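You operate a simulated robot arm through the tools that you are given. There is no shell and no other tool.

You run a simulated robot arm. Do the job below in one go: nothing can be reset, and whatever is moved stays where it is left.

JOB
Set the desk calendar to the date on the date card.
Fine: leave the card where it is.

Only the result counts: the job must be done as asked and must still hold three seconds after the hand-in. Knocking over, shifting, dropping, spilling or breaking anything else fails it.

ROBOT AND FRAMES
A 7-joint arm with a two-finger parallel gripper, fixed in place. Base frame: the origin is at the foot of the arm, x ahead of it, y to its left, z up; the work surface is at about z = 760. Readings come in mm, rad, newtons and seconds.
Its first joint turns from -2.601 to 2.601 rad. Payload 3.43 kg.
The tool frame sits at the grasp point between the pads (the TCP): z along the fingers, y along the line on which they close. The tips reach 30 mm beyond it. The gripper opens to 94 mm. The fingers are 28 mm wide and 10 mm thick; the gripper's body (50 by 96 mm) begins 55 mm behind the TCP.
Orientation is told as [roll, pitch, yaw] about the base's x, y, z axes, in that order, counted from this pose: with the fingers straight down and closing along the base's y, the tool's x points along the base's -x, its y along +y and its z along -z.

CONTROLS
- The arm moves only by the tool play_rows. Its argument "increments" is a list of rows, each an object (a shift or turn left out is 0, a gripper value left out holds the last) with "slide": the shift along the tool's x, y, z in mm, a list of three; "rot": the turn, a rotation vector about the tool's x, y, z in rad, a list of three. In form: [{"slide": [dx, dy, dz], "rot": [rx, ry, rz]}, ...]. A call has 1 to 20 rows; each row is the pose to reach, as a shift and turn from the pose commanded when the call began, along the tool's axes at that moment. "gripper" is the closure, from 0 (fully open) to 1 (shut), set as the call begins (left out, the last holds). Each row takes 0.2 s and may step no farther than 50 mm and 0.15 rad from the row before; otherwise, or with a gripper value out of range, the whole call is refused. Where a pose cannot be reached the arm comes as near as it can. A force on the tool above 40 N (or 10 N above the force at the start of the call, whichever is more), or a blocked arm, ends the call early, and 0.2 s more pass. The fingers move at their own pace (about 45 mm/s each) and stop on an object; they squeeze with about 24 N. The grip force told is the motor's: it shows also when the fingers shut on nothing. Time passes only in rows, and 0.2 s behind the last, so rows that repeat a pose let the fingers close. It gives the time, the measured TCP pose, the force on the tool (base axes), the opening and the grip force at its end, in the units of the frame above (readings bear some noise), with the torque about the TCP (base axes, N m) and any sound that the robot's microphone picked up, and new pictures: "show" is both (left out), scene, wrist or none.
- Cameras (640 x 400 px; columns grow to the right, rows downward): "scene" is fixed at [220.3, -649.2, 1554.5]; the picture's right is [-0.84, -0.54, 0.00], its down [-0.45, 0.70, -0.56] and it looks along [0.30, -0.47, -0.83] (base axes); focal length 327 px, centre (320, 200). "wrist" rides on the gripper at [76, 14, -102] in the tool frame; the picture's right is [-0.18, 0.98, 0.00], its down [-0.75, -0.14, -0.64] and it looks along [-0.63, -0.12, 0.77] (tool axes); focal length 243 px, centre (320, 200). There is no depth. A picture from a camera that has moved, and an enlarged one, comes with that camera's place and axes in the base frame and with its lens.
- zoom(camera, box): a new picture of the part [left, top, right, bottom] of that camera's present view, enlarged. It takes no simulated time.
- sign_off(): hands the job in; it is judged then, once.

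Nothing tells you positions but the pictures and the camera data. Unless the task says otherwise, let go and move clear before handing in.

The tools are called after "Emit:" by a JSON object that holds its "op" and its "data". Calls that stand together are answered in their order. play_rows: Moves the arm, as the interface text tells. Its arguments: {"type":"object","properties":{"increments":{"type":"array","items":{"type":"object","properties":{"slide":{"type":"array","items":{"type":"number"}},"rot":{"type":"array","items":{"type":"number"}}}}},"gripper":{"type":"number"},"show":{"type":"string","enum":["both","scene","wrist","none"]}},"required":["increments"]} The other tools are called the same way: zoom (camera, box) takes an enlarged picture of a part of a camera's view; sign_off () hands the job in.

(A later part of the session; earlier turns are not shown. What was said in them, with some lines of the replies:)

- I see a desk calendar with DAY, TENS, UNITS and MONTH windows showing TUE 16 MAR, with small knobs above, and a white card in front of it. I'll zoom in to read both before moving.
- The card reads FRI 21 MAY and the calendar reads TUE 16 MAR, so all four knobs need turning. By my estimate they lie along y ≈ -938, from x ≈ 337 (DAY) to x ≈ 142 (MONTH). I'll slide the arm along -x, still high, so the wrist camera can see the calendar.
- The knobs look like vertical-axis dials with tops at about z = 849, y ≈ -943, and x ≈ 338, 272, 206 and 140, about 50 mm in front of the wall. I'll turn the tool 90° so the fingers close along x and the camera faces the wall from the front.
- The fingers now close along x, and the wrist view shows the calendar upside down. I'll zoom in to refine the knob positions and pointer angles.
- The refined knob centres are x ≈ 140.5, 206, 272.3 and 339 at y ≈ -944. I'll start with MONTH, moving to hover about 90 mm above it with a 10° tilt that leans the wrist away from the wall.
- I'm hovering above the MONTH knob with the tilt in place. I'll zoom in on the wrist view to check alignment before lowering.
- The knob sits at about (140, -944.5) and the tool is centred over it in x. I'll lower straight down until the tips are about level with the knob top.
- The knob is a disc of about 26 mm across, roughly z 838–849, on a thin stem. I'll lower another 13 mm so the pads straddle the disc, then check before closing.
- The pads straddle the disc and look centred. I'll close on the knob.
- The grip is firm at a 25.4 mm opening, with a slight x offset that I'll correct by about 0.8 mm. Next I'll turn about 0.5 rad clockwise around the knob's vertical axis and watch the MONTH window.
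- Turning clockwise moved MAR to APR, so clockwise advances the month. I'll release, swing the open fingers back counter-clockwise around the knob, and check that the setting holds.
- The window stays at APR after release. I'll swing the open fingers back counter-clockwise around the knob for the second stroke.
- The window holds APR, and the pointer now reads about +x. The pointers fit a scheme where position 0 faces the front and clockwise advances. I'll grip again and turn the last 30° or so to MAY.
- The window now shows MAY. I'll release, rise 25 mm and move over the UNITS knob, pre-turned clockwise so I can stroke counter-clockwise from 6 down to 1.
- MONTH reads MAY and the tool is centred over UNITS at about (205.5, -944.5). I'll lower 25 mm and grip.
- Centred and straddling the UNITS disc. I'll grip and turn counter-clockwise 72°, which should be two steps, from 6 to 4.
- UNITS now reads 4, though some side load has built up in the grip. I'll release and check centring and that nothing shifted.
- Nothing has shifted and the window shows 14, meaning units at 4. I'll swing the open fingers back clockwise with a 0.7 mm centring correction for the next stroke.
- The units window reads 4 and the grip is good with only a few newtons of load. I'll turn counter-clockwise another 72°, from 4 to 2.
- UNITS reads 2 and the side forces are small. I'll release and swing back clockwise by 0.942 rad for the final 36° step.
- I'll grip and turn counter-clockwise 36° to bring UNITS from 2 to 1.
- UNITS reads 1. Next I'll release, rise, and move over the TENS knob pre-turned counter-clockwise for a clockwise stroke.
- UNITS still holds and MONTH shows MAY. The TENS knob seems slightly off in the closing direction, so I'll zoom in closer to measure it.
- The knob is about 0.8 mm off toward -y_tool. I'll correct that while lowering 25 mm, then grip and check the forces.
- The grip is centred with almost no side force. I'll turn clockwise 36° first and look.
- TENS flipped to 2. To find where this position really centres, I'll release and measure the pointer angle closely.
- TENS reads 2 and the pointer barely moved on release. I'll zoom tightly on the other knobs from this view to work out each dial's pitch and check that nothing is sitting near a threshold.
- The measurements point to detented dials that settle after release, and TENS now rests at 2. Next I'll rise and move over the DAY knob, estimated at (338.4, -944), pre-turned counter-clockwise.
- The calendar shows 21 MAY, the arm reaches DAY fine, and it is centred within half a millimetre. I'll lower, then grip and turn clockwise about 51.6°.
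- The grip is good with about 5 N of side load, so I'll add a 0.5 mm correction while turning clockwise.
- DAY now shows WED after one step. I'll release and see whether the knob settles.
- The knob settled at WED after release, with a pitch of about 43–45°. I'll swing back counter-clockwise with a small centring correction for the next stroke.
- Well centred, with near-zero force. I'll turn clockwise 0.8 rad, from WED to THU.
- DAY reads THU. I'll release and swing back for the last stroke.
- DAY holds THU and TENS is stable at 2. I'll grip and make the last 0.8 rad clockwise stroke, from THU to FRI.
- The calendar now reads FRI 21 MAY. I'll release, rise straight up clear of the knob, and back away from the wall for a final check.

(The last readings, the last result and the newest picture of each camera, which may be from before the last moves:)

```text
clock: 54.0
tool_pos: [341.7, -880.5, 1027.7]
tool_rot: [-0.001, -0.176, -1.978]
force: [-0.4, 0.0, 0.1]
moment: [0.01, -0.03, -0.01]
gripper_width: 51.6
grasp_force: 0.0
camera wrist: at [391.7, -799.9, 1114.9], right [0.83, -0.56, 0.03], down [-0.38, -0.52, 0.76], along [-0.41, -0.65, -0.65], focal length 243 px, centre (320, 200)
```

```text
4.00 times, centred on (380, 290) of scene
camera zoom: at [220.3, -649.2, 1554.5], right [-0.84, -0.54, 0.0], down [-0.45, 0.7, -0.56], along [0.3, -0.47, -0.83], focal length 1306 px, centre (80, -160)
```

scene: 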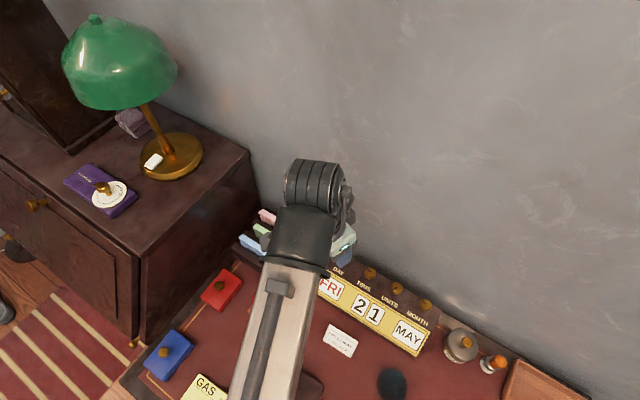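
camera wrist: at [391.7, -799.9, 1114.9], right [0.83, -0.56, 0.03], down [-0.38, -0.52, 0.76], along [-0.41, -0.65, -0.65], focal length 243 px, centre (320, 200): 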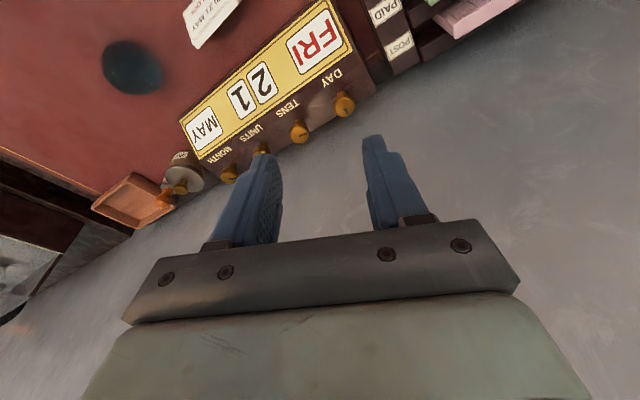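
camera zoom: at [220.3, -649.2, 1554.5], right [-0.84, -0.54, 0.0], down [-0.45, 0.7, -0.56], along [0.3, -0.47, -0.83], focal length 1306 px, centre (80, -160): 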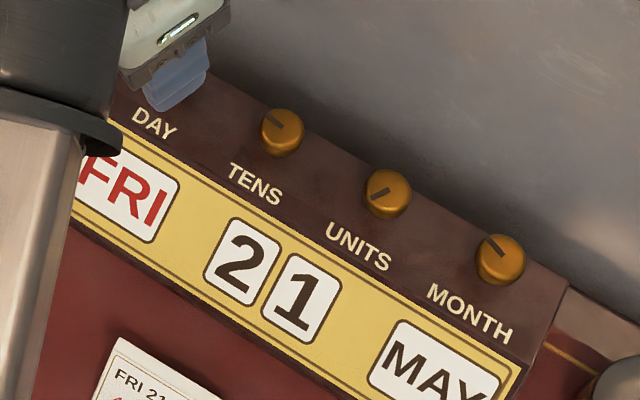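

The calendar shows FRI 21 MAY, and the card and everything nearby are undisturbed. I'll wait about three seconds in place to confirm it holds.

Emit:
{"op": "play_rows", "data": {"increments": [{"slide": [0, 0, 0]}, {"slide": [10, 0, -20]}, {"slide": [20, 0, -40]}, {"slide": [20, 0, -40]}, {"slide": [20, 0, -40]}, {"slide": [20, 0, -40]}, {"slide": [20, 0, -40]}, {"slide": [20, 0, -40]}, {"slide": [20, 0, -40]}, {"slide": [20, 0, -40]}, {"slide": [20, 0, -40]}, {"slide": [20, 0, -40]}, {"slide": [20, 0, -40]}, {"slide": [20, 0, -40]}, {"slide": [20, 0, -40]}], "show": "both"}}

Emit:
{"op": "zoom", "data": {"camera": "wrist", "box": [60, 0, 380, 200]}}

```text
clock: 57.2
tool_pos: [352.2, -855.1, 1063.4]
tool_rot: [-0.001, -0.173, -1.98]
force: [-0.2, 1.4, 0.2]
moment: [0.03, 0.0, 0.06]
gripper_width: 51.8
grasp_force: 0.1
camera wrist: at [402.0, -775.7, 1150.9], right [0.83, -0.56, 0.03], down [-0.38, -0.52, 0.76], along [-0.41, -0.65, -0.65], focal length 243 px, centre (320, 200)
```

scene: 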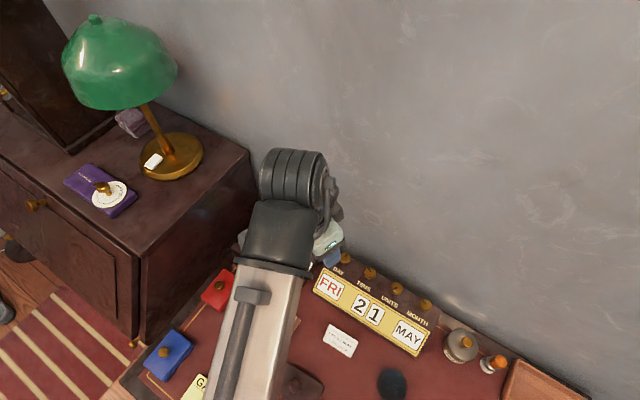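
wrist: 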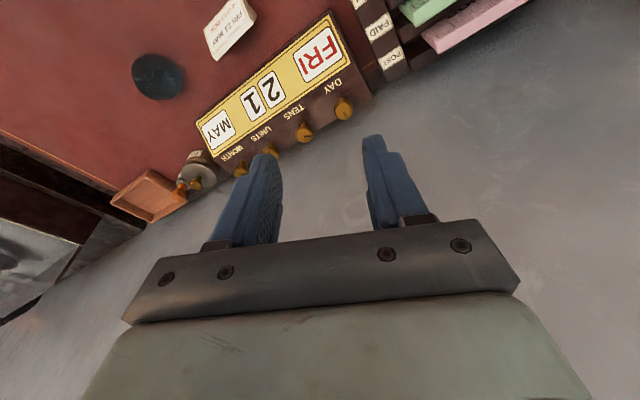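

```text
2.00 times, centred on (220, 100) of wrist
camera zoom: at [402.0, -775.7, 1150.9], right [0.83, -0.56, 0.03], down [-0.38, -0.52, 0.76], along [-0.41, -0.65, -0.65], focal length 485 px, centre (520, 400)
```

zoom: 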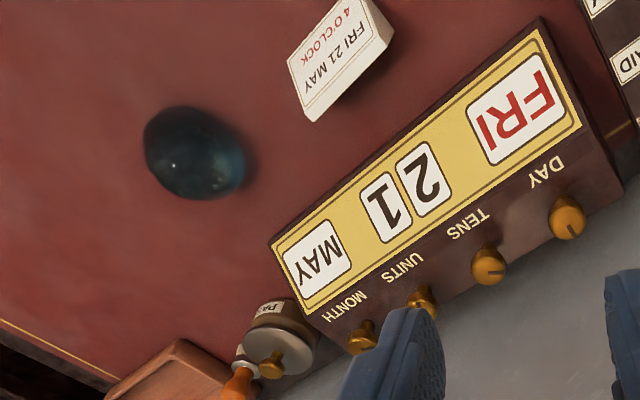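

The calendar has held FRI 21 MAY, matching the card, for more than three seconds. The gripper is open and clear and nothing else has moved, so I'm handing in.

Emit:
{"op": "sign_off", "data": {}}

```text
The job is handed in.
```

The desk calendar now reads FRI 21 MAY, matching the date card, and I've handed the job in. It held that date for more than three seconds while I watched. The gripper is open and clear.

The card is where it was, and nothing else on the desk looked moved in the final pictures.
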